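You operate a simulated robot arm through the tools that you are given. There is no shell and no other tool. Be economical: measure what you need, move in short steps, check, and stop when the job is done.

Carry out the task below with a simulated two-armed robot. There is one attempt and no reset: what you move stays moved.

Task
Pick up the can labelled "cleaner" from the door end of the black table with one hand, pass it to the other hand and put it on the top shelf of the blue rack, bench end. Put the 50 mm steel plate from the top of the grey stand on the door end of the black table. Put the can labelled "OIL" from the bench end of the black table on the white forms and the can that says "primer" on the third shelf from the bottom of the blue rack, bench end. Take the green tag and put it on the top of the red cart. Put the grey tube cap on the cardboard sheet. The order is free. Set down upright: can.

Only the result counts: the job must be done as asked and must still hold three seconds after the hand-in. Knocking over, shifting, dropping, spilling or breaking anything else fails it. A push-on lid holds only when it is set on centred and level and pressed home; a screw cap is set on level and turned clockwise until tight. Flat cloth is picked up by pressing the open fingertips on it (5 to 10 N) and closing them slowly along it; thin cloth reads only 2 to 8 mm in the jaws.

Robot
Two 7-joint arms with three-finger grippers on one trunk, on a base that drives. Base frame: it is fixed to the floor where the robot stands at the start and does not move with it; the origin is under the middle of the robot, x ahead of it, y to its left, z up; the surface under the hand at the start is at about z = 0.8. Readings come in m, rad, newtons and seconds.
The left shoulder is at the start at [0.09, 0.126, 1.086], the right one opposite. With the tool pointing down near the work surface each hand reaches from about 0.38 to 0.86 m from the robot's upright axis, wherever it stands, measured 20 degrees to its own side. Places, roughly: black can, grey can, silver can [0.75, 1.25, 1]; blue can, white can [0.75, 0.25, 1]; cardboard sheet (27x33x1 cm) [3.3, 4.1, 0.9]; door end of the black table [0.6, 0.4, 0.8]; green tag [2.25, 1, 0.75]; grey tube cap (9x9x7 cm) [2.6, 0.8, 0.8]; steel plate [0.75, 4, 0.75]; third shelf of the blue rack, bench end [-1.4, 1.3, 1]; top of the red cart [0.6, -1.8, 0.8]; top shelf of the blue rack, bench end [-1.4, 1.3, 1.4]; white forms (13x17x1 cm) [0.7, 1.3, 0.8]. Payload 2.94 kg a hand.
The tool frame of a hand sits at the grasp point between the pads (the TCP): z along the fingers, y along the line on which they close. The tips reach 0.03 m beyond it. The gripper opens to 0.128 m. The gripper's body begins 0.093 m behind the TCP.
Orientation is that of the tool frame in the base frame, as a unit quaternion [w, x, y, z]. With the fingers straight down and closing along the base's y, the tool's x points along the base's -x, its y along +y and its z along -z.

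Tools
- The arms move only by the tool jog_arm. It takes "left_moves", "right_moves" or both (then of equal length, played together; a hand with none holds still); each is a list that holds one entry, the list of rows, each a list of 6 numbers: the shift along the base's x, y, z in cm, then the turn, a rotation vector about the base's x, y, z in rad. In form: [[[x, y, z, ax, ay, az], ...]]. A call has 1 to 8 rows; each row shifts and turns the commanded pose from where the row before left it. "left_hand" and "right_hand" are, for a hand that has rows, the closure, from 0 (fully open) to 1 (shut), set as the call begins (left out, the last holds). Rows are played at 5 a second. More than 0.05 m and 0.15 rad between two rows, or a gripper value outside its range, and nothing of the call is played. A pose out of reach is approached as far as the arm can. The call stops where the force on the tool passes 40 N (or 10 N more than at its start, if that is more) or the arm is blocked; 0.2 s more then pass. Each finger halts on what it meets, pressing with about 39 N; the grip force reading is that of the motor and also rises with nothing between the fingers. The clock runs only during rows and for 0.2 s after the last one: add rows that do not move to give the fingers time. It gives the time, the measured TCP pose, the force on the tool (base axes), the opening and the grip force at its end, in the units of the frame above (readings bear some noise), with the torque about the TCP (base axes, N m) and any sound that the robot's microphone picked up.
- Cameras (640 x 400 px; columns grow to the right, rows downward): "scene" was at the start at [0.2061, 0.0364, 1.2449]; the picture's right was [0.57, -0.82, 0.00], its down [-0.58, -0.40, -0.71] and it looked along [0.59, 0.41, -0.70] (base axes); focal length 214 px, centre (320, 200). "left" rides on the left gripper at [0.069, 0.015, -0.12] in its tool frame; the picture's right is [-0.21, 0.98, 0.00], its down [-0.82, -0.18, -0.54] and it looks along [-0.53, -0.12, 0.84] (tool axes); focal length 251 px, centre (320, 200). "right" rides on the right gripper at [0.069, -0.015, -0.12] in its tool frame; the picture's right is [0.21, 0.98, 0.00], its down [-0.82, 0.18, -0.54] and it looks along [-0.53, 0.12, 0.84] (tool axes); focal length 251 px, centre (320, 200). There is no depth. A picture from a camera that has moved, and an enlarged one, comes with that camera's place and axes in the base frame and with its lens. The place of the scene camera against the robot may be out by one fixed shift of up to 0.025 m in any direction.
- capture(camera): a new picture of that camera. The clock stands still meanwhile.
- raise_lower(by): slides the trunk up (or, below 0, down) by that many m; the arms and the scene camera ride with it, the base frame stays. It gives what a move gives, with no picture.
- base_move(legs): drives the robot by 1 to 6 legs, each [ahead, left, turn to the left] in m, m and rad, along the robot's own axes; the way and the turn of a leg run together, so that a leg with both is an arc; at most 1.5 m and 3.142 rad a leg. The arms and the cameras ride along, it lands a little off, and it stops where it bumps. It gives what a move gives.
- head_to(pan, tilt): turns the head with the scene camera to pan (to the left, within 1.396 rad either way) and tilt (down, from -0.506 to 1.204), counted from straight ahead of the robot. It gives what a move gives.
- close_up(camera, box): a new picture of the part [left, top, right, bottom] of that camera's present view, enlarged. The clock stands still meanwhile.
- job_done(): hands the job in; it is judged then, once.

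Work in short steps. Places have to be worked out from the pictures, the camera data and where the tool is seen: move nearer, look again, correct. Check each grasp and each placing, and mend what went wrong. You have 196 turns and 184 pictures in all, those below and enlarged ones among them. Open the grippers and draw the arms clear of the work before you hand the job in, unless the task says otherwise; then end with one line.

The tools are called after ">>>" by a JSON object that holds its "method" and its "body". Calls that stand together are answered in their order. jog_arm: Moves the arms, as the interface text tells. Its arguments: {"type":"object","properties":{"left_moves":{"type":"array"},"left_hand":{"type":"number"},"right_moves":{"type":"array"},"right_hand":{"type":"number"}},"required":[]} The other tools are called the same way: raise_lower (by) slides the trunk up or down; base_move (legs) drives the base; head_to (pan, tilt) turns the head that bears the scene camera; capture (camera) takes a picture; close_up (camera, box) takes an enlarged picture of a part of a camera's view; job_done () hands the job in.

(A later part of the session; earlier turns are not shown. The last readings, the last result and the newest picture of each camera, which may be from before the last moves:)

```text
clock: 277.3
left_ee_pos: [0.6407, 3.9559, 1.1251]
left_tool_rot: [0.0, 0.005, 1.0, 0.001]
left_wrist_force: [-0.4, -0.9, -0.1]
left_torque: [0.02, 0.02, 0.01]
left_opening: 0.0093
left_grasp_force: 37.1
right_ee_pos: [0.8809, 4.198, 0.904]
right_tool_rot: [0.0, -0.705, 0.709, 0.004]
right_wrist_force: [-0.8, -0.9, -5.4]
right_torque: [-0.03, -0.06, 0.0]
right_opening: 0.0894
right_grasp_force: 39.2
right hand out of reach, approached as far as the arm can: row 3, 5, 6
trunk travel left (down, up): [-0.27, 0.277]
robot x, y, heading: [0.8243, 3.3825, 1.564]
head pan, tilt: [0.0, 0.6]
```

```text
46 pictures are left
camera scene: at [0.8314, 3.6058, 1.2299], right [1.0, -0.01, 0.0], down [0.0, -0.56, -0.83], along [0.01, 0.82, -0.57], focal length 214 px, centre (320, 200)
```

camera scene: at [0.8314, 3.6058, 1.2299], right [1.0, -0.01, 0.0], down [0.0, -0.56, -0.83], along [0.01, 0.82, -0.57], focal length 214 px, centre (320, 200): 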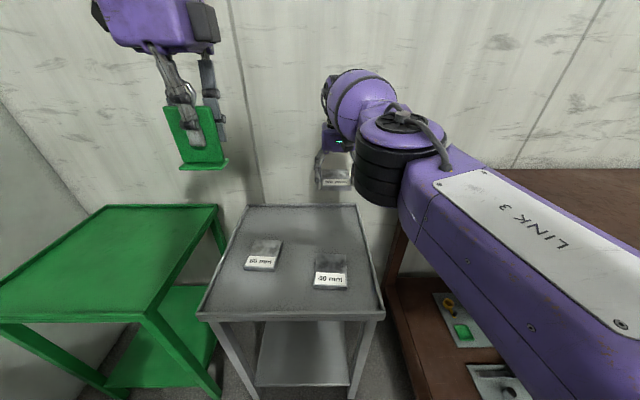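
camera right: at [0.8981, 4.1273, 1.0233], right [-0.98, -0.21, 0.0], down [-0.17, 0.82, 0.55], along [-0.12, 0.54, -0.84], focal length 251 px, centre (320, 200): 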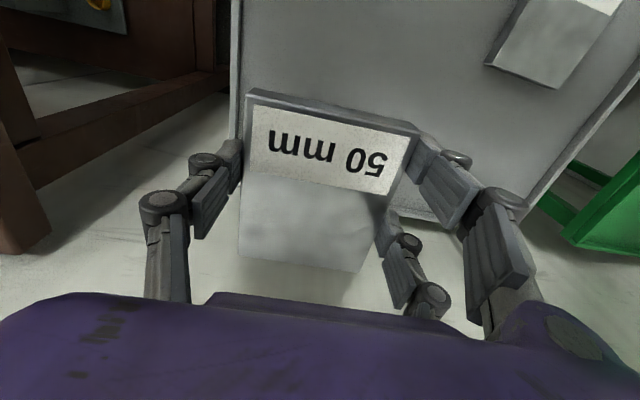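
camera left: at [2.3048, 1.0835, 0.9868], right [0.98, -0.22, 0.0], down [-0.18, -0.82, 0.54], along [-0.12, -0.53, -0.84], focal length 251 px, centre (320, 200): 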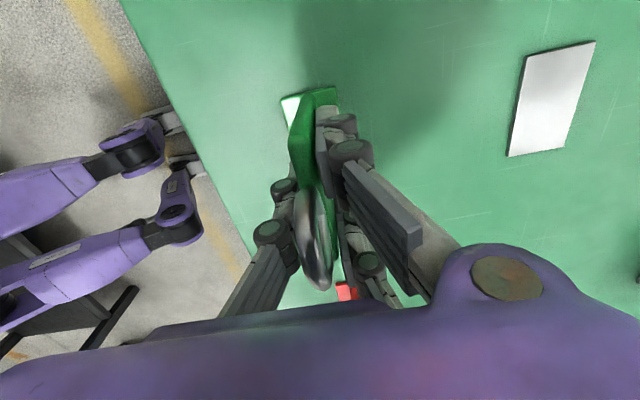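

The plate is held. Raise the trunk, back off, and drive round to the black table's door end (staying at x≈-0.45 while strafing).

>>> {"method": "raise_lower", "body": {"by": 0.25}}

>>> {"method": "base_move", "body": {"legs": [[-0.8, 0, 0.007], [0, 1.27, 0], [0, 0, -1.571], [0, -1.5, 0], [0, -0.68, 0]]}}

>>> {"method": "head_to", "body": {"pan": 0, "tilt": 0.6}}

>>> {"method": "capture", "body": {"camera": "scene"}}

```text
clock: 279.9
left_ee_pos: [0.6387, 3.8696, 1.52]
left_tool_rot: [0.0, 0.004, 0.99, 0.138]
left_wrist_force: [-0.3, 0.4, -0.2]
left_torque: [-0.03, 0.0, 0.04]
left_opening: 0.0092
left_grasp_force: 36.8
right_ee_pos: [0.8814, 4.1385, 1.44]
right_tool_rot: [0.138, -0.692, 0.695, 0.139]
right_wrist_force: [0.3, 0.6, -5.3]
right_torque: [-0.09, 0.02, -0.05]
right_opening: 0.0895
right_grasp_force: 38.9
trunk travel left (down, up): [-0.52, 0.027]
robot x, y, heading: [0.8267, 3.3839, 1.561]
head pan, tilt: [0.0, 0.6]
```

```text
clock: 290.9
left_ee_pos: [-0.0917, 3.0256, 1.5349]
left_tool_rot: [-0.03, 0.057, 0.986, 0.155]
left_wrist_force: [0.3, 0.5, 0.1]
left_torque: [-0.1, -0.04, 0.0]
left_opening: 0.0091
left_grasp_force: 36.5
right_ee_pos: [0.1154, 3.3081, 1.4488]
right_tool_rot: [0.134, -0.686, 0.7, 0.15]
right_wrist_force: [0.0, -0.7, -3.8]
right_torque: [-0.03, 0.04, 0.02]
right_opening: 0.0898
right_grasp_force: 38.6
trunk travel left (down, up): [-0.52, 0.027]
robot x, y, heading: [0.0215, 2.5708, 1.551]
head pan, tilt: [0.0, 0.6]
stopped in leg 2: the robot was blocked; the commanded pose is now the measured one
```

```text
clock: 291.5
left_ee_pos: [-0.0948, 3.0251, 1.5339]
left_tool_rot: [-0.031, 0.057, 0.986, 0.154]
left_wrist_force: [-1.4, -0.7, -0.5]
left_torque: [0.01, -0.01, -0.02]
left_opening: 0.0089
left_grasp_force: 37.1
right_ee_pos: [0.1157, 3.3087, 1.45]
right_tool_rot: [0.134, -0.686, 0.698, 0.153]
right_wrist_force: [-0.2, -0.9, -4.5]
right_torque: [-0.08, 0.01, 0.02]
right_opening: 0.0895
right_grasp_force: 38.5
trunk travel left (down, up): [-0.52, 0.027]
robot x, y, heading: [0.026, 2.5767, 1.554]
head pan, tilt: [0.0, 0.6]
```

```text
45 pictures are left
camera scene: at [0.0591, 2.6714, 1.4988], right [1.0, -0.02, -0.02], down [-0.03, -0.56, -0.83], along [0.0, 0.83, -0.56], focal length 214 px, centre (320, 200)
```

scene: 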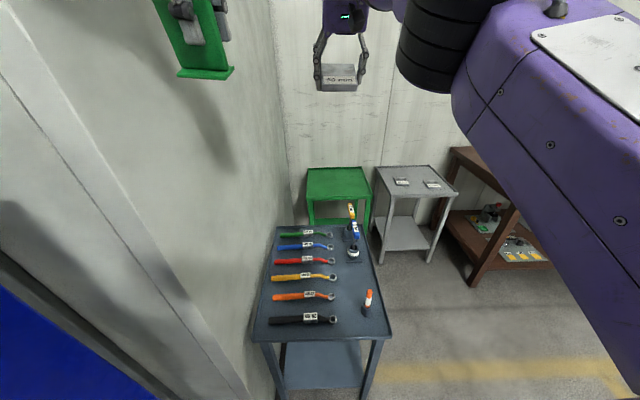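

The left arm met a wall on that side; grips are intact. I'll move right, back away from the wall, then turn and continue.

>>> {"method": "base_move", "body": {"legs": [[0, -0.2, 0], [-0.5, 0, 0], [0, 0, -1.556]]}}

>>> {"method": "capture", "body": {"camera": "left"}}

>>> {"method": "capture", "body": {"camera": "scene"}}

```text
clock: 300.2
left_ee_pos: [0.6816, 2.2265, 1.5205]
left_tool_rot: [0.087, 0.73, 0.668, 0.113]
left_wrist_force: [0.1, 0.1, 0.3]
left_torque: [0.0, -0.01, 0.0]
left_opening: 0.0091
left_grasp_force: 37.0
right_ee_pos: [0.9613, 2.0154, 1.4436]
right_tool_rot: [0.196, 0.003, 0.981, 0.001]
right_wrist_force: [-0.2, 0.2, -4.7]
right_torque: [0.0, 0.1, -0.04]
right_opening: 0.0893
right_grasp_force: 38.9
trunk travel left (down, up): [-0.52, 0.027]
robot x, y, heading: [0.2061, 2.069, -0.007]
head pan, tilt: [0.0, 0.6]
```

```text
44 pictures are left
camera left: at [0.6682, 2.2915, 1.6432], right [0.92, -0.3, 0.26], down [-0.39, -0.81, 0.43], along [0.08, -0.49, -0.87], focal length 251 px, centre (320, 200)
```

left: 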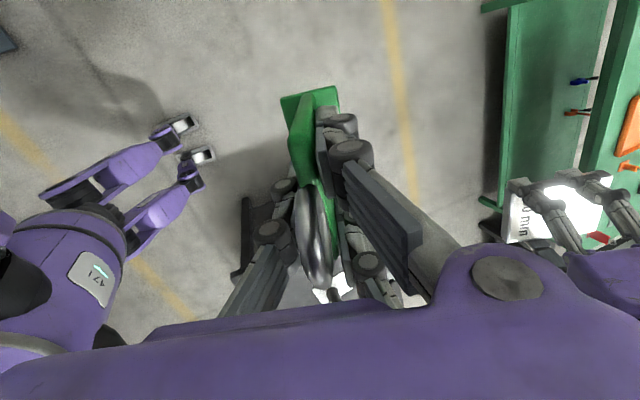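

```text
43 pictures are left
camera scene: at [0.3367, 2.0594, 1.4976], right [-0.01, -1.0, 0.0], down [-0.57, 0.0, -0.82], along [0.82, -0.01, -0.57], focal length 214 px, centre (320, 200)
```

scene: 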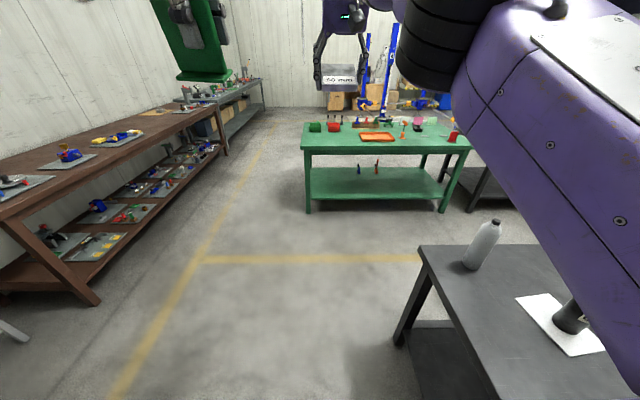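

Continue: back to x≈-0.45, strafe right to y≈0.45.

>>> {"method": "base_move", "body": {"legs": [[-0.66, 0, 0.007], [0, -1.5, 0], [0, -0.12, 0], [0.2, 0, 0]]}}

>>> {"method": "capture", "body": {"camera": "scene"}}

>>> {"method": "capture", "body": {"camera": "right"}}

```text
clock: 319.6
left_ee_pos: [0.1958, 0.5757, 1.5229]
left_tool_rot: [0.089, 0.731, 0.667, 0.114]
left_wrist_force: [-0.7, -0.6, -1.1]
left_torque: [-0.01, -0.04, 0.02]
left_opening: 0.0093
left_grasp_force: 36.8
right_ee_pos: [0.4744, 0.3623, 1.4452]
right_tool_rot: [0.198, 0.004, 0.98, 0.001]
right_wrist_force: [-0.1, -0.2, -4.4]
right_torque: [-0.03, 0.07, -0.01]
right_opening: 0.0896
right_grasp_force: 39.2
trunk travel left (down, up): [-0.52, 0.027]
robot x, y, heading: [-0.2733, 0.4218, -0.011]
head pan, tilt: [0.0, 0.6]
```

```text
42 pictures are left
camera scene: at [-0.1496, 0.409, 1.4983], right [-0.01, -1.0, 0.0], down [-0.56, 0.01, -0.83], along [0.83, -0.01, -0.56], focal length 214 px, centre (320, 200)
```

scene: 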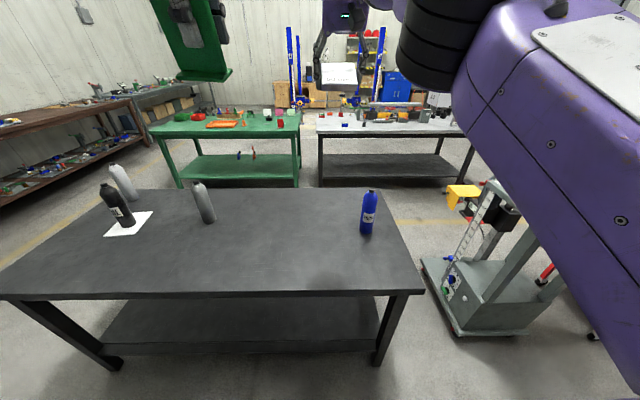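

```text
41 pictures are left
camera right: at [0.3655, 0.3467, 1.5298], right [-0.19, 0.98, -0.08], down [0.55, 0.17, 0.82], along [0.82, 0.11, -0.57], focal length 251 px, centre (320, 200)
```

right: 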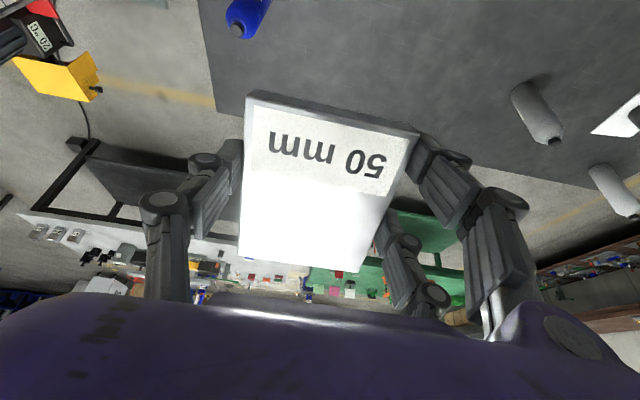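

The hand is pitched ~0.4 rad; I'll lower the trunk, level the plate, and move over the free spot [0.55, 0.43].

>>> {"method": "raise_lower", "body": {"by": -0.27}}

>>> {"method": "jog_arm", "body": {"right_moves": [[[2, 1.7, -2, 0, 0.133, 0.004], [2, 1.7, -2, 0, 0.133, 0.004], [2, 1.7, -2, 0, 0.133, 0], [2, 1.7, -3, 0, 0, 0], [0, 0, -4, 0, 0, 0], [0, 0, 0, 0, 0, 0]]]}}

>>> {"method": "capture", "body": {"camera": "scene"}}

>>> {"method": "capture", "body": {"camera": "right"}}

```text
clock: 322.3
left_ee_pos: [0.1991, 0.5758, 1.2511]
left_tool_rot: [0.088, 0.731, 0.667, 0.114]
left_wrist_force: [0.3, -0.1, -0.5]
left_torque: [0.0, -0.04, -0.01]
left_opening: 0.0091
left_grasp_force: 37.2
right_ee_pos: [0.4766, 0.3618, 1.1738]
right_tool_rot: [0.198, 0.005, 0.98, 0.002]
right_wrist_force: [0.2, -0.5, -4.3]
right_torque: [-0.01, 0.1, 0.02]
right_opening: 0.0897
right_grasp_force: 39.1
trunk travel left (down, up): [-0.25, 0.297]
robot x, y, heading: [-0.2745, 0.4192, -0.015]
head pan, tilt: [0.0, 0.6]
```

```text
clock: 323.7
left_ee_pos: [0.1986, 0.5762, 1.2515]
left_tool_rot: [0.088, 0.731, 0.667, 0.113]
left_wrist_force: [-0.4, 0.7, -1.0]
left_torque: [-0.07, -0.02, -0.02]
left_opening: 0.0095
left_grasp_force: 37.4
right_ee_pos: [0.4966, 0.4027, 1.0133]
right_tool_rot: [-0.001, 0.0, 1.0, 0.001]
right_wrist_force: [-0.3, 0.7, -4.4]
right_torque: [-0.08, 0.02, -0.01]
right_opening: 0.0893
right_grasp_force: 39.0
right hand out of reach, approached as far as the arm can: row 2, 3, 4
trunk travel left (down, up): [-0.25, 0.297]
robot x, y, heading: [-0.2727, 0.4184, -0.013]
head pan, tilt: [0.0, 0.6]
```

```text
40 pictures are left
camera scene: at [-0.0332, 0.4088, 1.2095], right [-0.01, -1.0, 0.0], down [-0.56, 0.01, -0.83], along [0.82, -0.01, -0.56], focal length 214 px, centre (320, 200)
```

scene: 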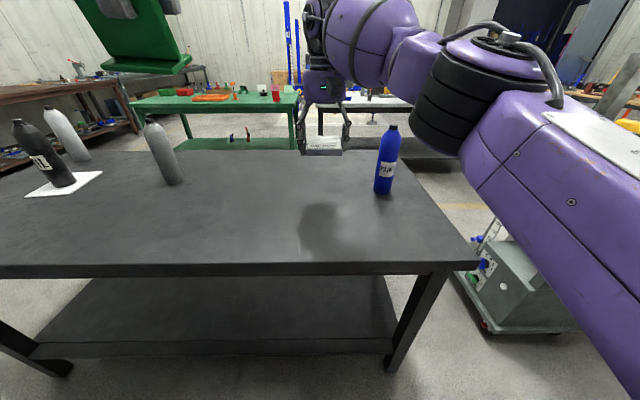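

```text
39 pictures are left
camera right: at [0.4298, 0.3861, 1.1335], right [-0.21, 0.98, 0.0], down [0.82, 0.18, 0.54], along [0.53, 0.12, -0.84], focal length 251 px, centre (320, 200)
```

right: 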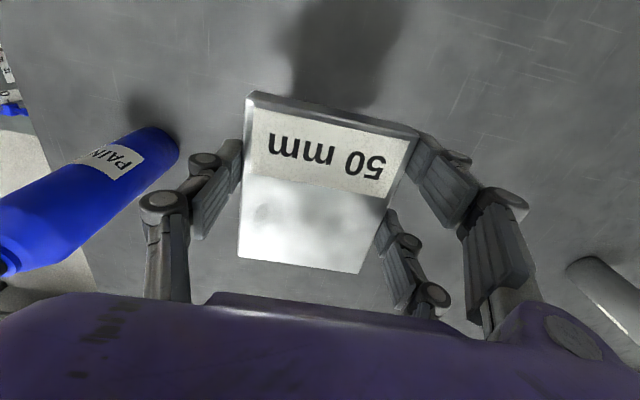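

Level. Lower toward the table here (free area), with the last part in small steps.

>>> {"method": "jog_arm", "body": {"right_moves": [[[0, 1, -4, 0, 0, 0], [0, 1, -4, 0, 0, 0], [0, 0, -4, 0, 0, 0], [0, 0, -3, 0, 0, 0], [0, 0, -0.8, 0, 0, 0], [0, 0, -0.5, 0, 0, 0], [0, 0, 0, 0, 0, 0]]]}}

>>> {"method": "close_up", "body": {"camera": "scene", "box": [240, 90, 440, 260]}}

```text
clock: 325.3
left_ee_pos: [0.1991, 0.5743, 1.2513]
left_tool_rot: [0.088, 0.732, 0.666, 0.114]
left_wrist_force: [-0.7, 0.2, -0.4]
left_torque: [0.01, -0.01, 0.02]
left_opening: 0.0092
left_grasp_force: 37.0
right_ee_pos: [0.4989, 0.4214, 0.8505]
right_tool_rot: [-0.001, 0.001, 1.0, 0.002]
right_wrist_force: [0.2, 0.6, -5.0]
right_torque: [0.0, 0.06, -0.03]
right_opening: 0.0897
right_grasp_force: 39.6
trunk travel left (down, up): [-0.25, 0.297]
robot x, y, heading: [-0.2763, 0.4225, -0.011]
head pan, tilt: [0.0, 0.6]
```

```text
2.35 times, centred on (340, 175) of scene
camera zoom: at [-0.0328, 0.4074, 1.2094], right [-0.01, -1.0, 0.0], down [-0.57, 0.01, -0.82], along [0.82, -0.01, -0.57], focal length 505 px, centre (273, 259)
```

zoom: 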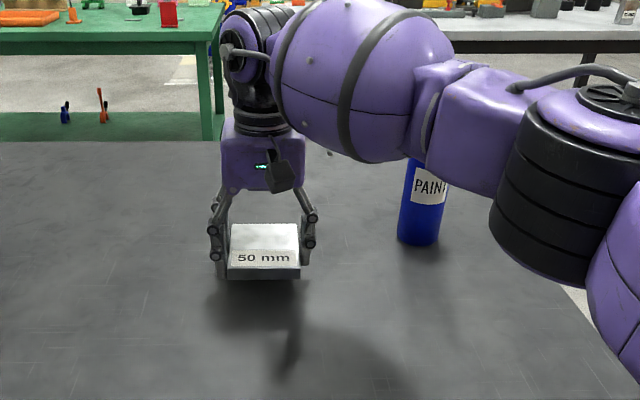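

>>> {"method": "jog_arm", "body": {"right_moves": [[[0, 0, -0.5, 0, 0, 0], [0, 0, -0.5, 0, 0, 0], [0, 0, -0.4, 0, 0, 0], [0, 0, -0.3, 0, 0, 0], [0, 0, -0.3, 0, 0, 0], [0, 0, 0, 0, 0, 0]]]}}

```text
clock: 326.7
left_ee_pos: [0.2001, 0.5751, 1.2513]
left_tool_rot: [0.089, 0.732, 0.666, 0.113]
left_wrist_force: [-0.2, 0.0, -0.3]
left_torque: [0.0, 0.02, 0.0]
left_opening: 0.0091
left_grasp_force: 37.0
right_ee_pos: [0.4985, 0.4201, 0.8303]
right_tool_rot: [-0.001, 0.0, 1.0, 0.001]
right_wrist_force: [0.4, -0.3, -4.6]
right_torque: [-0.02, 0.11, -0.01]
right_opening: 0.0897
right_grasp_force: 38.9
trunk travel left (down, up): [-0.25, 0.297]
robot x, y, heading: [-0.2781, 0.4205, -0.016]
head pan, tilt: [0.0, 0.6]
```

No contact yet; smaller steps.

>>> {"method": "jog_arm", "body": {"right_moves": [[[0, 0, -0.2, 0, 0, 0], [0, 0, -0.2, 0, 0, 0], [0, 0, -0.2, 0, 0, 0], [0, 0, -0.2, 0, 0, 0], [0, 0, 0, 0, 0, 0]]]}}

>>> {"method": "close_up", "body": {"camera": "scene", "box": [270, 150, 390, 230]}}

```text
clock: 327.9
left_ee_pos: [0.1979, 0.5748, 1.2515]
left_tool_rot: [0.088, 0.731, 0.666, 0.114]
left_wrist_force: [-0.1, -1.2, -0.5]
left_torque: [-0.02, 0.01, 0.0]
left_opening: 0.0091
left_grasp_force: 36.3
right_ee_pos: [0.4988, 0.4205, 0.825]
right_tool_rot: [0.002, 0.001, 1.0, 0.001]
right_wrist_force: [2.0, 1.1, 13.6]
right_torque: [-0.2, -1.28, 0.15]
right_opening: 0.0895
right_grasp_force: 39.0
trunk travel left (down, up): [-0.25, 0.297]
robot x, y, heading: [-0.2725, 0.4177, -0.014]
head pan, tilt: [0.0, 0.6]
```

```text
5.00 times, centred on (330, 190) of scene
camera zoom: at [-0.0344, 0.4074, 1.2098], right [-0.01, -1.0, 0.0], down [-0.56, 0.01, -0.83], along [0.83, -0.01, -0.56], focal length 1072 px, centre (270, 250)
```

zoom: 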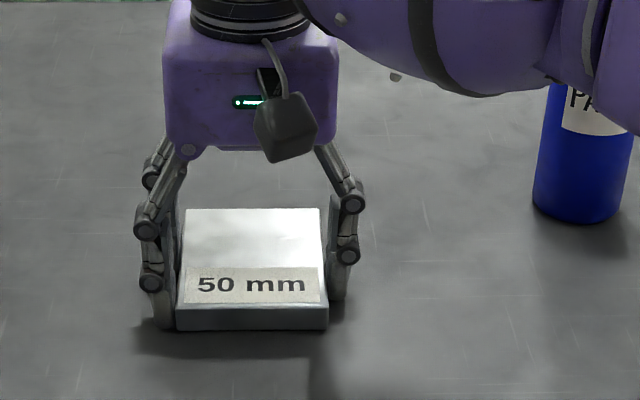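

Contact. Release and rise.

>>> {"method": "jog_arm", "body": {"right_moves": [[[0, 0, 0, 0, 0, 0], [0, 0, 0, 0, 0, 0], [0, 0, 0, 0, 0, 0]]], "right_hand": 0}}

>>> {"method": "jog_arm", "body": {"right_moves": [[[0, 0, 3, 0, 0, 0], [0, 0, 4, 0, 0, 0], [0, 0, 4, 0, 0, 0], [0, 0, 4, 0, 0, 0], [0, 0, 4, 0, 0, 0], [0, 0, 3, 0, 0, 0]]]}}

>>> {"method": "capture", "body": {"camera": "scene"}}

```text
clock: 328.7
left_ee_pos: [0.1987, 0.5752, 1.2513]
left_tool_rot: [0.088, 0.732, 0.666, 0.114]
left_wrist_force: [-0.1, -0.3, -1.0]
left_torque: [-0.01, 0.01, -0.02]
left_opening: 0.009
left_grasp_force: 36.5
right_ee_pos: [0.4977, 0.4212, 0.8212]
right_tool_rot: [0.0, 0.0, 1.0, 0.002]
right_wrist_force: [0.9, 0.5, 1.4]
right_torque: [-0.01, 0.04, -0.03]
right_opening: 0.1281
right_grasp_force: 0.1
trunk travel left (down, up): [-0.25, 0.297]
robot x, y, heading: [-0.2737, 0.4216, -0.013]
head pan, tilt: [0.0, 0.6]
```

```text
clock: 330.1
left_ee_pos: [0.1974, 0.575, 1.2516]
left_tool_rot: [0.088, 0.732, 0.666, 0.114]
left_wrist_force: [0.1, 0.1, -0.5]
left_torque: [0.0, 0.01, -0.02]
left_opening: 0.0091
left_grasp_force: 36.9
right_ee_pos: [0.494, 0.4207, 1.0419]
right_tool_rot: [-0.001, 0.002, 1.0, 0.001]
right_wrist_force: [0.2, 0.4, 0.0]
right_torque: [-0.02, -0.01, -0.02]
right_opening: 0.1281
right_grasp_force: 0.0
right hand out of reach, approached as far as the arm can: row 6
trunk travel left (down, up): [-0.25, 0.297]
robot x, y, heading: [-0.2717, 0.4207, -0.011]
head pan, tilt: [0.0, 0.6]
```

```text
36 pictures are left
camera scene: at [-0.034, 0.4076, 1.2096], right [-0.01, -1.0, 0.0], down [-0.56, 0.01, -0.83], along [0.83, -0.01, -0.56], focal length 214 px, centre (320, 200)
```

scene: 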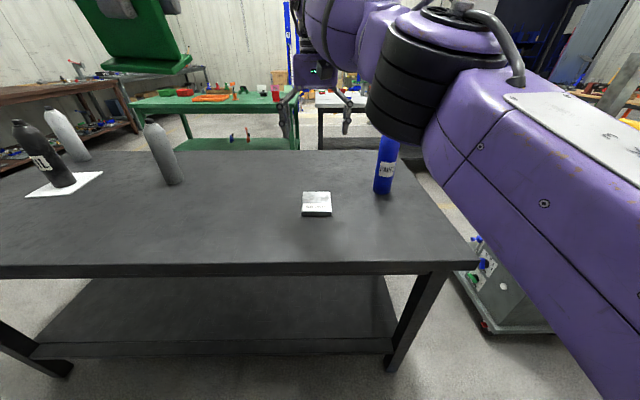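

The plate is down on the door end. Next PRIMER with the right hand: move the left (tag) hand outward, and pitch the right hand to ~30° below horizontal.

>>> {"method": "jog_arm", "body": {"right_moves": [[[-1, 0, 0.3, 0, -0.143, 0], [-1, 0, 0.3, 0, -0.143, 0], [-1, 0, 0.3, 0, -0.143, 0], [-1, 0, 0.3, 0, -0.143, 0], [-1, 0, 0.3, 0, -0.143, 0], [-1, 0, 0, 0, -0.143, 0], [-1, 0, 0, 0, -0.143, 0], [-1, 0, 0, 0, 0, 0.14]]], "left_moves": [[[0, 3.5, 0, 0, 0, 0], [0, 3.5, 0, 0, 0, 0], [0, 3.5, 0, 0, 0, 0], [0, 3.5, 0, 0, 0, 0], [0, 3.5, 0, 0, 0, 0], [0, 3.5, 0, 0, 0, 0], [0, 3, 0, 0, 0, 0], [0, 0, 0, 0, 0, 0]]]}}

>>> {"method": "jog_arm", "body": {"right_moves": [[[0, 0, 0, 0, 0, 0.14], [0, 0, 0, 0, 0, 0]]]}}

```text
clock: 331.9
left_ee_pos: [0.201, 0.8146, 1.2519]
left_tool_rot: [0.087, 0.731, 0.667, 0.114]
left_wrist_force: [-0.2, 0.3, -1.2]
left_torque: [0.04, 0.0, 0.02]
left_opening: 0.0092
left_grasp_force: 37.2
right_ee_pos: [0.4141, 0.4159, 1.0583]
right_tool_rot: [0.477, -0.06, 0.876, 0.036]
right_wrist_force: [0.3, 0.0, 0.4]
right_torque: [0.0, -0.02, 0.0]
right_opening: 0.1279
right_grasp_force: 0.0
trunk travel left (down, up): [-0.25, 0.297]
robot x, y, heading: [-0.2715, 0.4213, -0.013]
head pan, tilt: [0.0, 0.6]
```

```text
clock: 332.5
left_ee_pos: [0.2008, 0.818, 1.2521]
left_tool_rot: [0.089, 0.732, 0.666, 0.113]
left_wrist_force: [-0.1, -0.1, -1.8]
left_torque: [-0.03, -0.03, 0.0]
left_opening: 0.0093
left_grasp_force: 36.4
right_ee_pos: [0.4148, 0.4188, 1.0572]
right_tool_rot: [0.475, -0.122, 0.869, 0.069]
right_wrist_force: [0.3, -0.1, 0.0]
right_torque: [-0.02, -0.01, 0.02]
right_opening: 0.1279
right_grasp_force: 0.0
trunk travel left (down, up): [-0.25, 0.297]
robot x, y, heading: [-0.2744, 0.4191, -0.014]
head pan, tilt: [0.0, 0.6]
```

Now drive so that the right hand faces PRIMER: strafe left 0.49, then ahead 0.14.

>>> {"method": "base_move", "body": {"legs": [[0, 0.49, 0.014], [0.14, 0, 0]]}}

>>> {"method": "capture", "body": {"camera": "right"}}

```text
clock: 338.2
left_ee_pos: [0.3439, 1.3016, 1.2514]
left_tool_rot: [0.088, 0.73, 0.668, 0.115]
left_wrist_force: [0.5, 0.8, -1.0]
left_torque: [0.02, 0.02, 0.05]
left_opening: 0.0094
left_grasp_force: 36.7
right_ee_pos: [0.56, 0.9042, 1.0568]
right_tool_rot: [0.474, -0.124, 0.869, 0.07]
right_wrist_force: [-0.4, 0.3, -2.2]
right_torque: [0.02, -0.02, 0.02]
right_opening: 0.128
right_grasp_force: 0.1
trunk travel left (down, up): [-0.25, 0.297]
robot x, y, heading: [-0.1278, 0.9014, -0.006]
head pan, tilt: [0.0, 0.6]
```

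```text
35 pictures are left
camera right: at [0.4328, 0.8512, 1.0642], right [-0.39, 0.9, -0.18], down [-0.06, 0.17, 0.98], along [0.92, 0.39, -0.01], focal length 251 px, centre (320, 200)
```

right: 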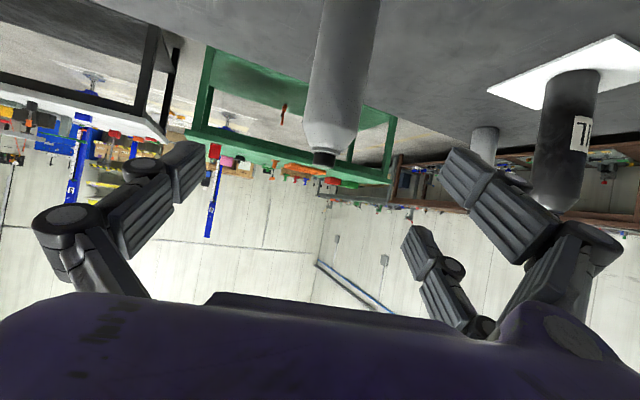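

PRIMER directly ahead (~0.10–0.11 m). Descend to z≈0.90 and measure.

>>> {"method": "jog_arm", "body": {"right_moves": [[[-0.5, 0, -4, 0, 0, 0], [0, 0, -4, 0, 0, 0], [0, 0, -4, 0, 0, 0], [0, 0, -3.6, 0, 0, 0], [0, 0, 0, 0, 0, 0]]]}}

>>> {"method": "capture", "body": {"camera": "right"}}

```text
clock: 339.4
left_ee_pos: [0.3437, 1.3009, 1.2511]
left_tool_rot: [0.087, 0.729, 0.669, 0.114]
left_wrist_force: [-0.5, 0.2, -1.4]
left_torque: [-0.04, 0.03, 0.01]
left_opening: 0.0093
left_grasp_force: 37.0
right_ee_pos: [0.5546, 0.9052, 0.9027]
right_tool_rot: [0.474, -0.125, 0.869, 0.07]
right_wrist_force: [0.0, -0.7, 0.0]
right_torque: [0.04, 0.01, 0.0]
right_opening: 0.1282
right_grasp_force: 0.0
trunk travel left (down, up): [-0.25, 0.297]
robot x, y, heading: [-0.13, 0.9035, -0.014]
head pan, tilt: [0.0, 0.6]
```

```text
34 pictures are left
camera right: at [0.4278, 0.8519, 0.9097], right [-0.39, 0.9, -0.18], down [-0.06, 0.17, 0.98], along [0.92, 0.39, -0.01], focal length 251 px, centre (320, 200)
```

right: 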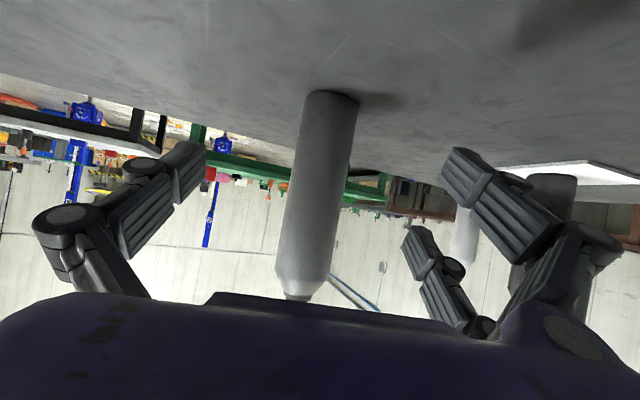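

Advance ~11 cm to ≈[0.656, 0.945] and close.

>>> {"method": "jog_arm", "body": {"right_moves": [[[3.4, 1.33, 0, 0, 0, 0], [3.4, 1.33, 0, 0, 0, 0], [3.4, 1.33, 0, 0, 0, 0], [0, 0, 0, 0, 0, 0]]]}}

>>> {"method": "capture", "body": {"camera": "right"}}

```text
clock: 340.4
left_ee_pos: [0.3416, 1.3012, 1.2509]
left_tool_rot: [0.088, 0.73, 0.668, 0.114]
left_wrist_force: [0.2, -0.4, -0.9]
left_torque: [0.02, 0.0, -0.04]
left_opening: 0.0093
left_grasp_force: 37.0
right_ee_pos: [0.656, 0.9471, 0.9022]
right_tool_rot: [0.474, -0.125, 0.869, 0.071]
right_wrist_force: [-0.1, -0.3, 0.9]
right_torque: [0.01, 0.01, 0.0]
right_opening: 0.1277
right_grasp_force: 0.1
trunk travel left (down, up): [-0.25, 0.297]
robot x, y, heading: [-0.1301, 0.9051, -0.005]
head pan, tilt: [0.0, 0.6]
```

```text
33 pictures are left
camera right: at [0.5295, 0.8924, 0.9092], right [-0.39, 0.9, -0.18], down [-0.06, 0.17, 0.98], along [0.92, 0.39, -0.01], focal length 251 px, centre (320, 200)
```

right: 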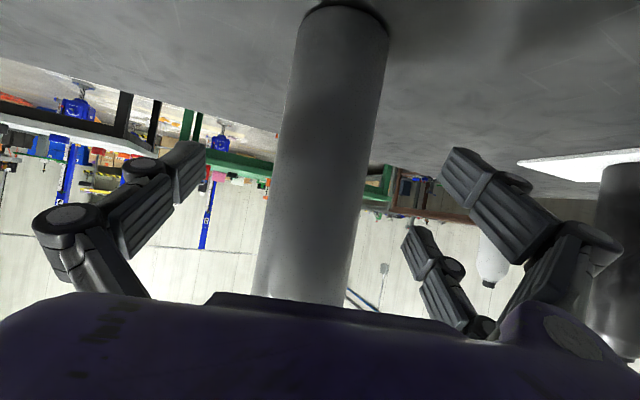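

Centred (width ≈100 px). Close and lift.

>>> {"method": "jog_arm", "body": {"right_moves": [[[0, 0, 0, 0, 0, 0], [0, 0, 0, 0, 0, 0], [0, 0, 0, 0, 0, 0], [0, 0, 0, 0, 0, 0], [0, 0, 0, 0, 0, 0]]], "right_hand": 1}}

>>> {"method": "jog_arm", "body": {"right_moves": [[[0, 0, 3, 0, 0, 0], [0, 0, 4, 0, 0, 0], [0, 0, 4, 0, 0, 0], [-1, 0, 4, 0, 0, 0], [-2, 0, 3, 0, 0, 0]]]}}

```text
clock: 341.6
left_ee_pos: [0.3429, 1.3012, 1.2522]
left_tool_rot: [0.088, 0.73, 0.668, 0.114]
left_wrist_force: [-1.1, 0.4, -0.1]
left_torque: [-0.02, 0.0, -0.01]
left_opening: 0.0094
left_grasp_force: 36.9
right_ee_pos: [0.6569, 0.9474, 0.9034]
right_tool_rot: [0.474, -0.124, 0.869, 0.07]
right_wrist_force: [1.1, 0.5, 1.8]
right_torque: [-0.12, -0.11, 0.02]
right_opening: 0.0581
right_grasp_force: 38.9
trunk travel left (down, up): [-0.25, 0.297]
robot x, y, heading: [-0.1292, 0.9043, -0.011]
head pan, tilt: [0.0, 0.6]
```

```text
clock: 342.8
left_ee_pos: [0.3426, 1.3016, 1.2507]
left_tool_rot: [0.088, 0.73, 0.668, 0.114]
left_wrist_force: [-0.2, 0.1, -0.5]
left_torque: [-0.01, -0.03, -0.01]
left_opening: 0.009
left_grasp_force: 36.7
right_ee_pos: [0.6241, 0.944, 1.0837]
right_tool_rot: [0.474, -0.124, 0.869, 0.07]
right_wrist_force: [-0.7, -0.4, -3.6]
right_torque: [-0.02, 0.06, 0.01]
right_opening: 0.0585
right_grasp_force: 38.8
trunk travel left (down, up): [-0.25, 0.297]
robot x, y, heading: [-0.1294, 0.9035, -0.008]
head pan, tilt: [0.0, 0.6]
```

PRIMER held. Raise the trunk 8 cm, back slightly, turn to face the rack and align with its bench end.

>>> {"method": "raise_lower", "body": {"by": 0.08}}

>>> {"method": "base_move", "body": {"legs": [[-0.05, 0, 0.008], [0, 0, 3.141], [0, -0.42, 0]]}}

>>> {"method": "head_to", "body": {"pan": 0, "tilt": 0.4}}

>>> {"method": "capture", "body": {"camera": "scene"}}

```text
clock: 344.0
left_ee_pos: [0.3449, 1.3019, 1.331]
left_tool_rot: [0.087, 0.73, 0.668, 0.113]
left_wrist_force: [0.9, -0.3, -0.5]
left_torque: [0.0, -0.02, 0.02]
left_opening: 0.0092
left_grasp_force: 37.0
right_ee_pos: [0.6275, 0.9444, 1.1594]
right_tool_rot: [0.472, -0.125, 0.87, 0.07]
right_wrist_force: [0.9, 0.0, -5.0]
right_torque: [-0.02, 0.08, -0.03]
right_opening: 0.0583
right_grasp_force: 39.2
trunk travel left (down, up): [-0.33, 0.217]
robot x, y, heading: [-0.1258, 0.9046, -0.011]
head pan, tilt: [0.0, 0.6]
```

```text
clock: 356.0
left_ee_pos: [-0.6471, 0.9315, 1.3311]
left_tool_rot: [-0.114, -0.662, 0.735, 0.089]
left_wrist_force: [0.4, -0.2, -0.5]
left_torque: [-0.01, -0.01, 0.0]
left_opening: 0.0093
left_grasp_force: 36.7
right_ee_pos: [-0.9244, 1.2913, 1.1607]
right_tool_rot: [0.066, 0.87, 0.117, -0.474]
right_wrist_force: [-0.4, -0.2, -3.1]
right_torque: [0.01, -0.09, 0.0]
right_opening: 0.0582
right_grasp_force: 38.8
trunk travel left (down, up): [-0.33, 0.217]
robot x, y, heading: [-0.165, 1.3251, 3.115]
head pan, tilt: [0.0, 0.6]
```

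```text
clock: 356.7
left_ee_pos: [-0.6469, 0.9312, 1.3305]
left_tool_rot: [-0.113, -0.663, 0.735, 0.089]
left_wrist_force: [0.5, 0.1, -0.8]
left_torque: [0.02, 0.01, -0.03]
left_opening: 0.0092
left_grasp_force: 37.3
right_ee_pos: [-0.9232, 1.2915, 1.1608]
right_tool_rot: [0.066, 0.87, 0.117, -0.475]
right_wrist_force: [0.1, -0.2, -3.8]
right_torque: [0.01, -0.11, -0.03]
right_opening: 0.0578
right_grasp_force: 39.3
trunk travel left (down, up): [-0.33, 0.217]
robot x, y, heading: [-0.1642, 1.3197, 3.117]
head pan, tilt: [0.0, 0.4]
```

```text
32 pictures are left
camera scene: at [-0.3863, 1.3173, 1.3072], right [0.02, 1.0, 0.0], down [0.39, -0.01, -0.92], along [-0.92, 0.02, -0.39], focal length 214 px, centre (320, 200)
```

scene: 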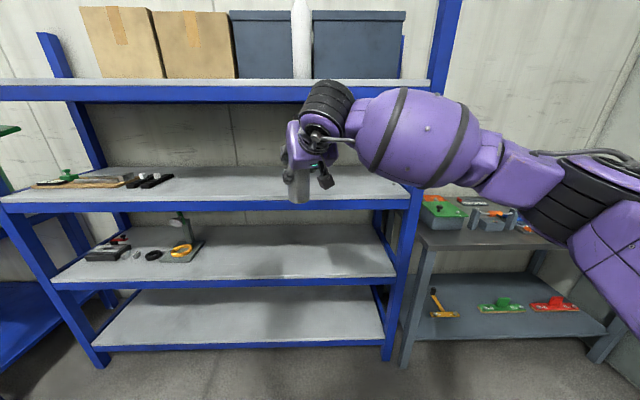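

Third shelf ≈1.02, free at the bench end; the can base is at ≈1.057 and top clears the beam. Drive ahead 0.24 m.

>>> {"method": "base_move", "body": {"legs": [[0.24, 0, 0.024]]}}

>>> {"method": "capture", "body": {"camera": "scene"}}

>>> {"method": "capture", "body": {"camera": "right"}}

```text
clock: 358.5
left_ee_pos: [-0.8747, 0.9234, 1.3317]
left_tool_rot: [-0.113, -0.671, 0.727, 0.087]
left_wrist_force: [-0.6, 0.4, -0.1]
left_torque: [-0.02, 0.0, 0.01]
left_opening: 0.0093
left_grasp_force: 37.0
right_ee_pos: [-1.1616, 1.2783, 1.1602]
right_tool_rot: [0.072, 0.869, 0.128, -0.473]
right_wrist_force: [0.3, -0.2, -3.8]
right_torque: [0.02, -0.08, -0.03]
right_opening: 0.058
right_grasp_force: 39.0
trunk travel left (down, up): [-0.33, 0.217]
robot x, y, heading: [-0.4028, 1.3265, 3.139]
head pan, tilt: [0.0, 0.4]
```

```text
31 pictures are left
camera scene: at [-0.6246, 1.3154, 1.3073], right [0.0, 1.0, 0.0], down [0.39, 0.0, -0.92], along [-0.92, 0.0, -0.39], focal length 214 px, centre (320, 200)
```

scene: 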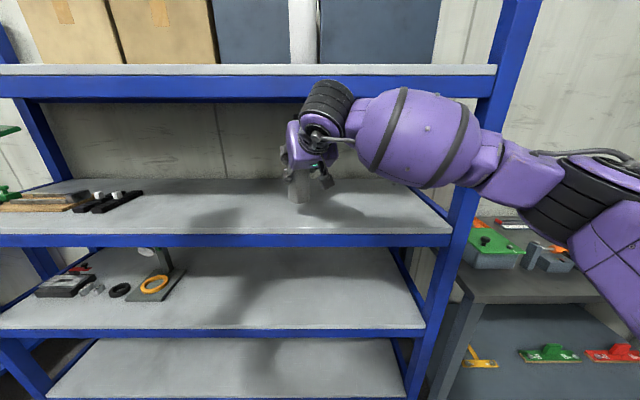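

```text
30 pictures are left
camera right: at [-1.0325, 1.332, 1.1684], right [0.39, -0.9, -0.18], down [0.06, -0.17, 0.98], along [-0.92, -0.4, -0.01], focal length 251 px, centre (320, 200)
```

right: 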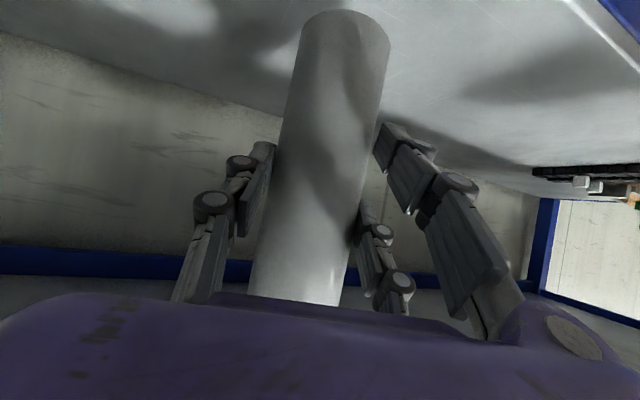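

Inside the shelf without contact. Lower the can gently.

>>> {"method": "jog_arm", "body": {"right_moves": [[[0, 0, -1.2, 0, 0, 0], [0, 0, -0.6, 0, 0, 0], [0, 0, -0.4, 0, 0, 0], [0, 0, -0.3, 0, 0, 0], [0, 0, -0.3, 0, 0, 0], [0, 0, 0, 0, 0, 0]]]}}

```text
clock: 359.9
left_ee_pos: [-0.8767, 0.9244, 1.3326]
left_tool_rot: [-0.114, -0.671, 0.727, 0.088]
left_wrist_force: [0.1, 0.0, -0.5]
left_torque: [0.0, 0.01, 0.04]
left_opening: 0.0094
left_grasp_force: 36.6
right_ee_pos: [-1.1613, 1.2782, 1.1324]
right_tool_rot: [0.072, 0.869, 0.128, -0.473]
right_wrist_force: [-0.7, -0.3, -3.7]
right_torque: [0.03, -0.07, 0.01]
right_opening: 0.0581
right_grasp_force: 39.2
trunk travel left (down, up): [-0.33, 0.217]
robot x, y, heading: [-0.4031, 1.3265, 3.139]
head pan, tilt: [0.0, 0.4]
```

>>> {"method": "jog_arm", "body": {"right_moves": [[[0, 0, -0.3, 0, 0, 0], [0, 0, -0.3, 0, 0, 0], [0, 0, -0.3, 0, 0, 0], [0, 0, 0, 0, 0, 0]]]}}

>>> {"method": "close_up", "body": {"camera": "scene", "box": [240, 80, 400, 250]}}

```text
clock: 360.9
left_ee_pos: [-0.8752, 0.9232, 1.3316]
left_tool_rot: [-0.114, -0.671, 0.727, 0.087]
left_wrist_force: [-0.3, -0.1, -1.3]
left_torque: [0.0, -0.01, 0.04]
left_opening: 0.0091
left_grasp_force: 36.9
right_ee_pos: [-1.1615, 1.2776, 1.1231]
right_tool_rot: [0.072, 0.869, 0.127, -0.473]
right_wrist_force: [-0.3, 0.1, -4.0]
right_torque: [0.05, -0.08, -0.01]
right_opening: 0.0579
right_grasp_force: 39.0
trunk travel left (down, up): [-0.33, 0.217]
robot x, y, heading: [-0.4075, 1.3265, 3.14]
head pan, tilt: [0.0, 0.4]
```

```text
2.35 times, centred on (320, 165) of scene
camera zoom: at [-0.6248, 1.3154, 1.3073], right [0.0, 1.0, 0.0], down [0.39, 0.0, -0.92], along [-0.92, 0.0, -0.39], focal length 505 px, centre (320, 282)
```

zoom: 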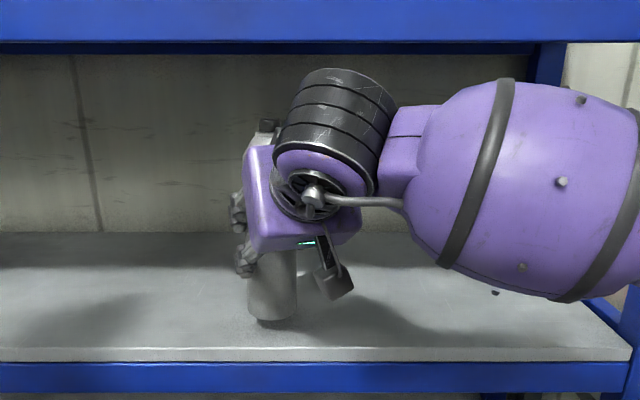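

Nearly there; keep going in 2–3 mm steps.

>>> {"method": "jog_arm", "body": {"right_moves": [[[0, 0, -0.3, 0, 0, 0], [0, 0, -0.2, 0, 0, 0], [0, 0, -0.2, 0, 0, 0], [0, 0, -0.2, 0, 0, 0], [0, 0, 0, 0, 0, 0]]]}}

```text
clock: 362.1
left_ee_pos: [-0.8767, 0.9242, 1.3307]
left_tool_rot: [-0.115, -0.671, 0.727, 0.087]
left_wrist_force: [0.0, -0.1, -0.9]
left_torque: [-0.01, 0.03, -0.01]
left_opening: 0.0091
left_grasp_force: 35.9
right_ee_pos: [-1.1613, 1.2781, 1.1149]
right_tool_rot: [0.071, 0.869, 0.127, -0.473]
right_wrist_force: [-0.5, -0.5, -3.2]
right_torque: [0.01, -0.07, 0.05]
right_opening: 0.0581
right_grasp_force: 39.1
trunk travel left (down, up): [-0.33, 0.217]
robot x, y, heading: [-0.4084, 1.3283, 3.137]
head pan, tilt: [0.0, 0.4]
```

>>> {"method": "jog_arm", "body": {"right_moves": [[[0, 0, -0.2, 0, 0, 0], [0, 0, -0.2, 0, 0, 0], [0, 0, -0.2, 0, 0, 0], [0, 0, -0.2, 0, 0, 0], [0, 0, 0, 0, 0, 0]]]}}

```text
clock: 363.3
left_ee_pos: [-0.8761, 0.925, 1.3315]
left_tool_rot: [-0.114, -0.671, 0.727, 0.087]
left_wrist_force: [-0.2, 0.3, -0.5]
left_torque: [0.02, -0.03, -0.01]
left_opening: 0.0088
left_grasp_force: 36.8
right_ee_pos: [-1.1628, 1.278, 1.1065]
right_tool_rot: [0.071, 0.869, 0.128, -0.473]
right_wrist_force: [0.5, 0.2, -3.2]
right_torque: [0.02, -0.11, 0.01]
right_opening: 0.058
right_grasp_force: 39.2
trunk travel left (down, up): [-0.33, 0.217]
robot x, y, heading: [-0.408, 1.3226, 3.141]
head pan, tilt: [0.0, 0.4]
```

>>> {"method": "jog_arm", "body": {"right_moves": [[[0, 0, -0.2, 0, 0, 0], [0, 0, -0.2, 0, 0, 0], [0, 0, -0.2, 0, 0, 0], [0, 0, -0.2, 0, 0, 0], [0, 0, 0, 0, 0, 0]]]}}

>>> {"method": "close_up", "body": {"camera": "scene", "box": [240, 80, 400, 250]}}

```text
clock: 364.5
left_ee_pos: [-0.8754, 0.9247, 1.3318]
left_tool_rot: [-0.115, -0.671, 0.728, 0.087]
left_wrist_force: [-0.2, 0.2, -0.3]
left_torque: [-0.03, -0.04, 0.0]
left_opening: 0.0095
left_grasp_force: 37.1
right_ee_pos: [-1.1624, 1.2772, 1.1031]
right_tool_rot: [0.072, 0.866, 0.127, -0.477]
right_wrist_force: [-2.8, 2.3, 12.1]
right_torque: [0.55, 0.73, 0.04]
right_opening: 0.0579
right_grasp_force: 39.0
trunk travel left (down, up): [-0.33, 0.217]
robot x, y, heading: [-0.4075, 1.3265, 3.138]
head pan, tilt: [0.0, 0.4]
```

```text
2.35 times, centred on (320, 165) of scene
camera zoom: at [-0.6236, 1.3157, 1.3076], right [0.0, 1.0, 0.0], down [0.39, 0.0, -0.92], along [-0.92, 0.0, -0.39], focal length 505 px, centre (320, 282)
```

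zoom: 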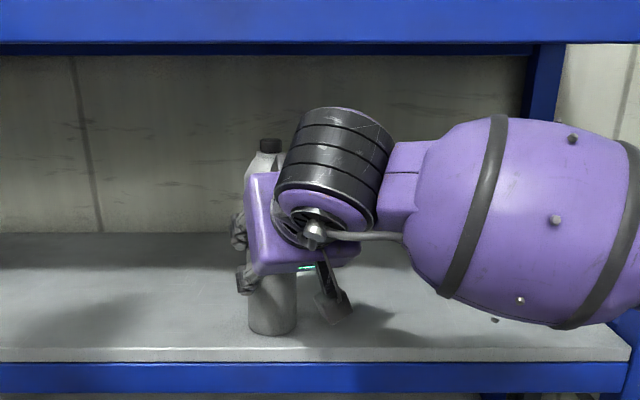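

Contact (12 N). Release and retreat.

>>> {"method": "jog_arm", "body": {"right_moves": [[[0, 0, 0, 0, 0, 0], [0, 0, 0, 0, 0, 0], [0, 0, 0, 0, 0, 0]]], "right_hand": 0}}

>>> {"method": "jog_arm", "body": {"right_moves": [[[3.2, 0.9, 0.2, 0, 0, 0], [3.2, 0.9, 0.2, 0, 0, 0], [3.2, 0.9, 0.2, 0, 0, 0]]]}}

>>> {"method": "base_move", "body": {"legs": [[-0.25, 0, 0]]}}

>>> {"method": "capture", "body": {"camera": "scene"}}

```text
clock: 365.3
left_ee_pos: [-0.8759, 0.9232, 1.3317]
left_tool_rot: [-0.114, -0.672, 0.727, 0.087]
left_wrist_force: [0.0, 0.1, -0.8]
left_torque: [-0.01, 0.0, -0.01]
left_opening: 0.0094
left_grasp_force: 36.9
right_ee_pos: [-1.1616, 1.2784, 1.0992]
right_tool_rot: [0.071, 0.869, 0.127, -0.473]
right_wrist_force: [0.0, -0.2, -0.3]
right_torque: [0.02, -0.01, -0.03]
right_opening: 0.1282
right_grasp_force: 0.1
trunk travel left (down, up): [-0.33, 0.217]
robot x, y, heading: [-0.4045, 1.3253, 3.144]
head pan, tilt: [0.0, 0.4]
```

```text
clock: 366.1
left_ee_pos: [-0.8749, 0.925, 1.3314]
left_tool_rot: [-0.115, -0.671, 0.727, 0.088]
left_wrist_force: [-0.2, 0.0, -2.0]
left_torque: [0.01, 0.02, -0.01]
left_opening: 0.0092
left_grasp_force: 36.6
right_ee_pos: [-1.0632, 1.3051, 1.1068]
right_tool_rot: [0.072, 0.868, 0.128, -0.474]
right_wrist_force: [0.6, 0.2, 0.7]
right_torque: [-0.01, 0.01, -0.02]
right_opening: 0.1282
right_grasp_force: 0.0
trunk travel left (down, up): [-0.33, 0.217]
robot x, y, heading: [-0.4064, 1.3255, 3.143]
head pan, tilt: [0.0, 0.4]
```

```text
clock: 367.9
left_ee_pos: [-0.6238, 0.9226, 1.3311]
left_tool_rot: [-0.115, -0.671, 0.727, 0.088]
left_wrist_force: [-0.6, 0.4, -0.7]
left_torque: [0.04, 0.03, 0.01]
left_opening: 0.0094
left_grasp_force: 36.5
right_ee_pos: [-0.8115, 1.3044, 1.1065]
right_tool_rot: [0.072, 0.868, 0.128, -0.474]
right_wrist_force: [0.3, -1.3, -0.5]
right_torque: [0.0, 0.0, 0.0]
right_opening: 0.1278
right_grasp_force: 0.1
trunk travel left (down, up): [-0.33, 0.217]
robot x, y, heading: [-0.1508, 1.3264, 3.141]
head pan, tilt: [0.0, 0.4]
```

```text
27 pictures are left
camera scene: at [-0.3716, 1.315, 1.3073], right [0.0, 1.0, 0.0], down [0.39, 0.0, -0.92], along [-0.92, 0.0, -0.39], focal length 214 px, centre (320, 200)
```

scene: 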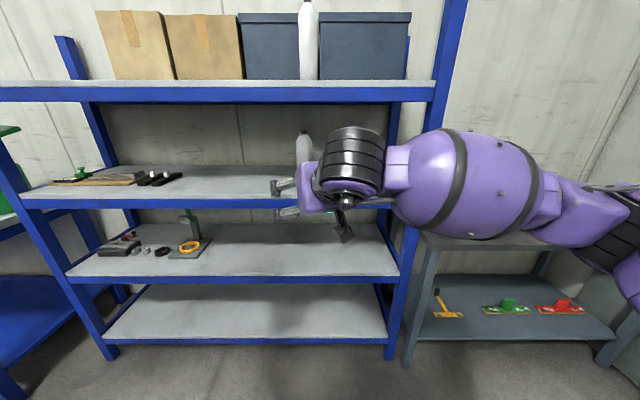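

Both cans stand on the rack. Now the tag to the red cart: raise the trunk a bit, face the door side and drive down along x≈-0.15.

>>> {"method": "raise_lower", "body": {"by": 0.1}}

>>> {"method": "base_move", "body": {"legs": [[0, 0, 1.571], [1.5, 0, 0], [0.7, 0, 0]]}}

>>> {"method": "head_to", "body": {"pan": 0.45, "tilt": 0.55}}

>>> {"method": "capture", "body": {"camera": "scene"}}

```text
clock: 369.2
left_ee_pos: [-0.6235, 0.9228, 1.4311]
left_tool_rot: [-0.114, -0.671, 0.728, 0.087]
left_wrist_force: [-0.3, -0.5, -0.4]
left_torque: [0.01, 0.0, 0.03]
left_opening: 0.0095
left_grasp_force: 37.3
right_ee_pos: [-0.8126, 1.3042, 1.2056]
right_tool_rot: [0.071, 0.869, 0.127, -0.472]
right_wrist_force: [0.1, 0.6, 0.1]
right_torque: [-0.01, -0.01, -0.02]
right_opening: 0.1276
right_grasp_force: 0.0
trunk travel left (down, up): [-0.43, 0.117]
robot x, y, heading: [-0.1528, 1.3261, 3.137]
head pan, tilt: [0.0, 0.4]
```

```text
clock: 383.9
left_ee_pos: [0.2732, -1.3293, 1.431]
left_tool_rot: [0.142, 0.989, -0.034, 0.02]
left_wrist_force: [-0.3, -0.2, -0.9]
left_torque: [0.02, 0.06, -0.03]
left_opening: 0.009
left_grasp_force: 36.7
right_ee_pos: [-0.1035, -1.5228, 1.2078]
right_tool_rot: [0.387, 0.519, 0.708, -0.281]
right_wrist_force: [0.0, 0.4, -0.7]
right_torque: [0.04, -0.02, -0.01]
right_opening: 0.1278
right_grasp_force: 0.0
trunk travel left (down, up): [-0.43, 0.117]
robot x, y, heading: [-0.1344, -0.8656, -1.56]
head pan, tilt: [0.0, 0.4]
```

```text
clock: 384.8
left_ee_pos: [0.2743, -1.3298, 1.432]
left_tool_rot: [0.143, 0.989, -0.034, 0.02]
left_wrist_force: [-0.7, 0.0, -1.0]
left_torque: [-0.01, 0.02, 0.03]
left_opening: 0.0093
left_grasp_force: 36.7
right_ee_pos: [-0.1042, -1.5242, 1.2068]
right_tool_rot: [0.387, 0.52, 0.708, -0.282]
right_wrist_force: [-0.6, -0.6, 0.3]
right_torque: [0.0, 0.01, 0.0]
right_opening: 0.1281
right_grasp_force: 0.0
trunk travel left (down, up): [-0.43, 0.117]
robot x, y, heading: [-0.1334, -0.8653, -1.56]
head pan, tilt: [0.45, 0.55]
```

```text
26 pictures are left
camera scene: at [-0.0894, -1.0553, 1.3967], right [-0.9, -0.44, 0.0], down [-0.23, 0.47, -0.85], along [0.38, -0.76, -0.52], focal length 214 px, centre (320, 200)
```

scene: 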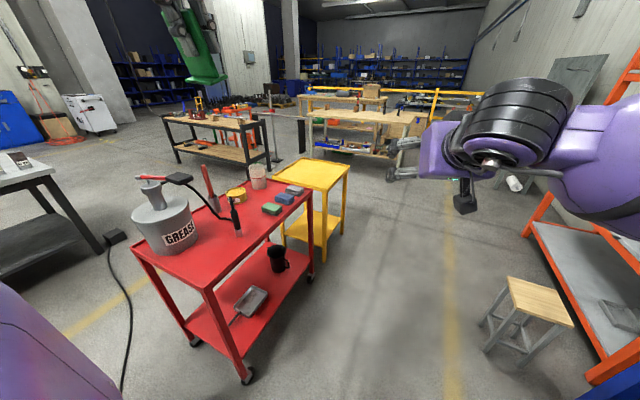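

The red cart is in view; zoom to find a free spot on its top.

>>> {"method": "close_up", "body": {"camera": "scene", "box": [120, 150, 330, 300]}}

```text
2.67 times, centred on (225, 225) of scene
camera zoom: at [-0.0894, -1.0553, 1.3967], right [-0.9, -0.44, 0.0], down [-0.23, 0.47, -0.85], along [0.38, -0.76, -0.52], focal length 572 px, centre (573, 133)
```

zoom: 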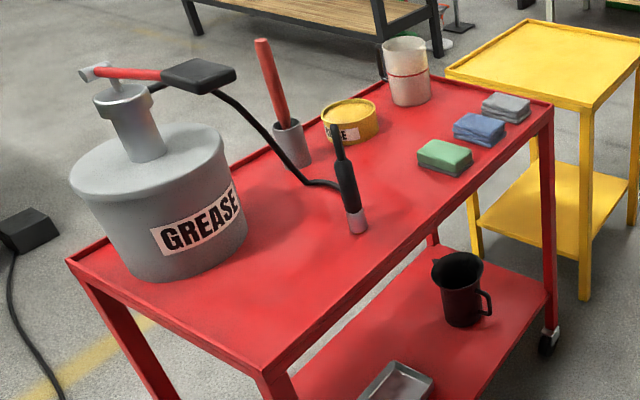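

Cart top spans x 0.44–0.86, y -1.28…-2.02. A free patch lies near [0.58, -1.64] between the grease gun and the green block. Drive beside the cart, facing it from the -x side.

>>> {"method": "base_move", "body": {"legs": [[0.9, 0, -0.01], [0, 0, 1.571]]}}

>>> {"method": "head_to", "body": {"pan": 0.2, "tilt": 0.8}}

>>> {"method": "capture", "body": {"camera": "scene"}}

```text
clock: 393.3
left_ee_pos: [0.3395, -1.3483, 1.4319]
left_tool_rot: [0.086, 0.723, 0.676, 0.115]
left_wrist_force: [-0.2, 0.0, -0.4]
left_torque: [0.01, -0.03, 0.0]
left_opening: 0.0091
left_grasp_force: 37.1
right_ee_pos: [0.5337, -1.7268, 1.2055]
right_tool_rot: [0.473, -0.134, 0.867, 0.075]
right_wrist_force: [0.3, 0.0, -0.3]
right_torque: [0.0, -0.03, 0.03]
right_opening: 0.128
right_grasp_force: 0.0
trunk travel left (down, up): [-0.43, 0.117]
robot x, y, heading: [-0.1287, -1.7579, 0.009]
head pan, tilt: [0.45, 0.55]
```

```text
clock: 394.1
left_ee_pos: [0.3399, -1.3467, 1.4313]
left_tool_rot: [0.086, 0.723, 0.676, 0.114]
left_wrist_force: [0.3, 0.3, -0.6]
left_torque: [0.0, -0.02, 0.02]
left_opening: 0.0091
left_grasp_force: 36.7
right_ee_pos: [0.5339, -1.727, 1.206]
right_tool_rot: [0.473, -0.133, 0.868, 0.075]
right_wrist_force: [0.0, -1.0, -0.2]
right_torque: [-0.01, -0.03, 0.01]
right_opening: 0.128
right_grasp_force: 0.0
trunk travel left (down, up): [-0.43, 0.117]
robot x, y, heading: [-0.1248, -1.756, 0.016]
head pan, tilt: [0.201, 0.799]
```

```text
24 pictures are left
camera scene: at [0.0572, -1.7474, 1.3753], right [0.21, -0.98, 0.0], down [-0.7, -0.15, -0.7], along [0.68, 0.15, -0.72], focal length 214 px, centre (320, 200)
```

scene: 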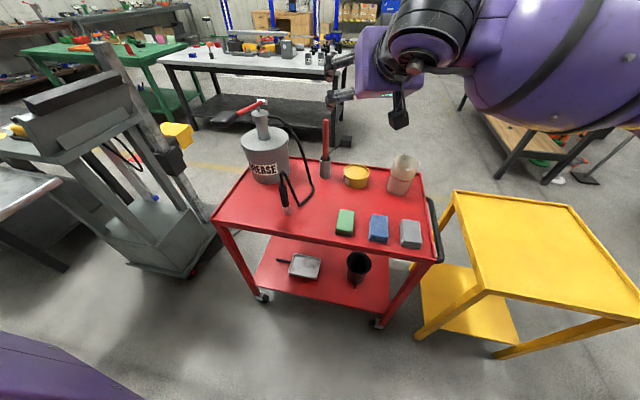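

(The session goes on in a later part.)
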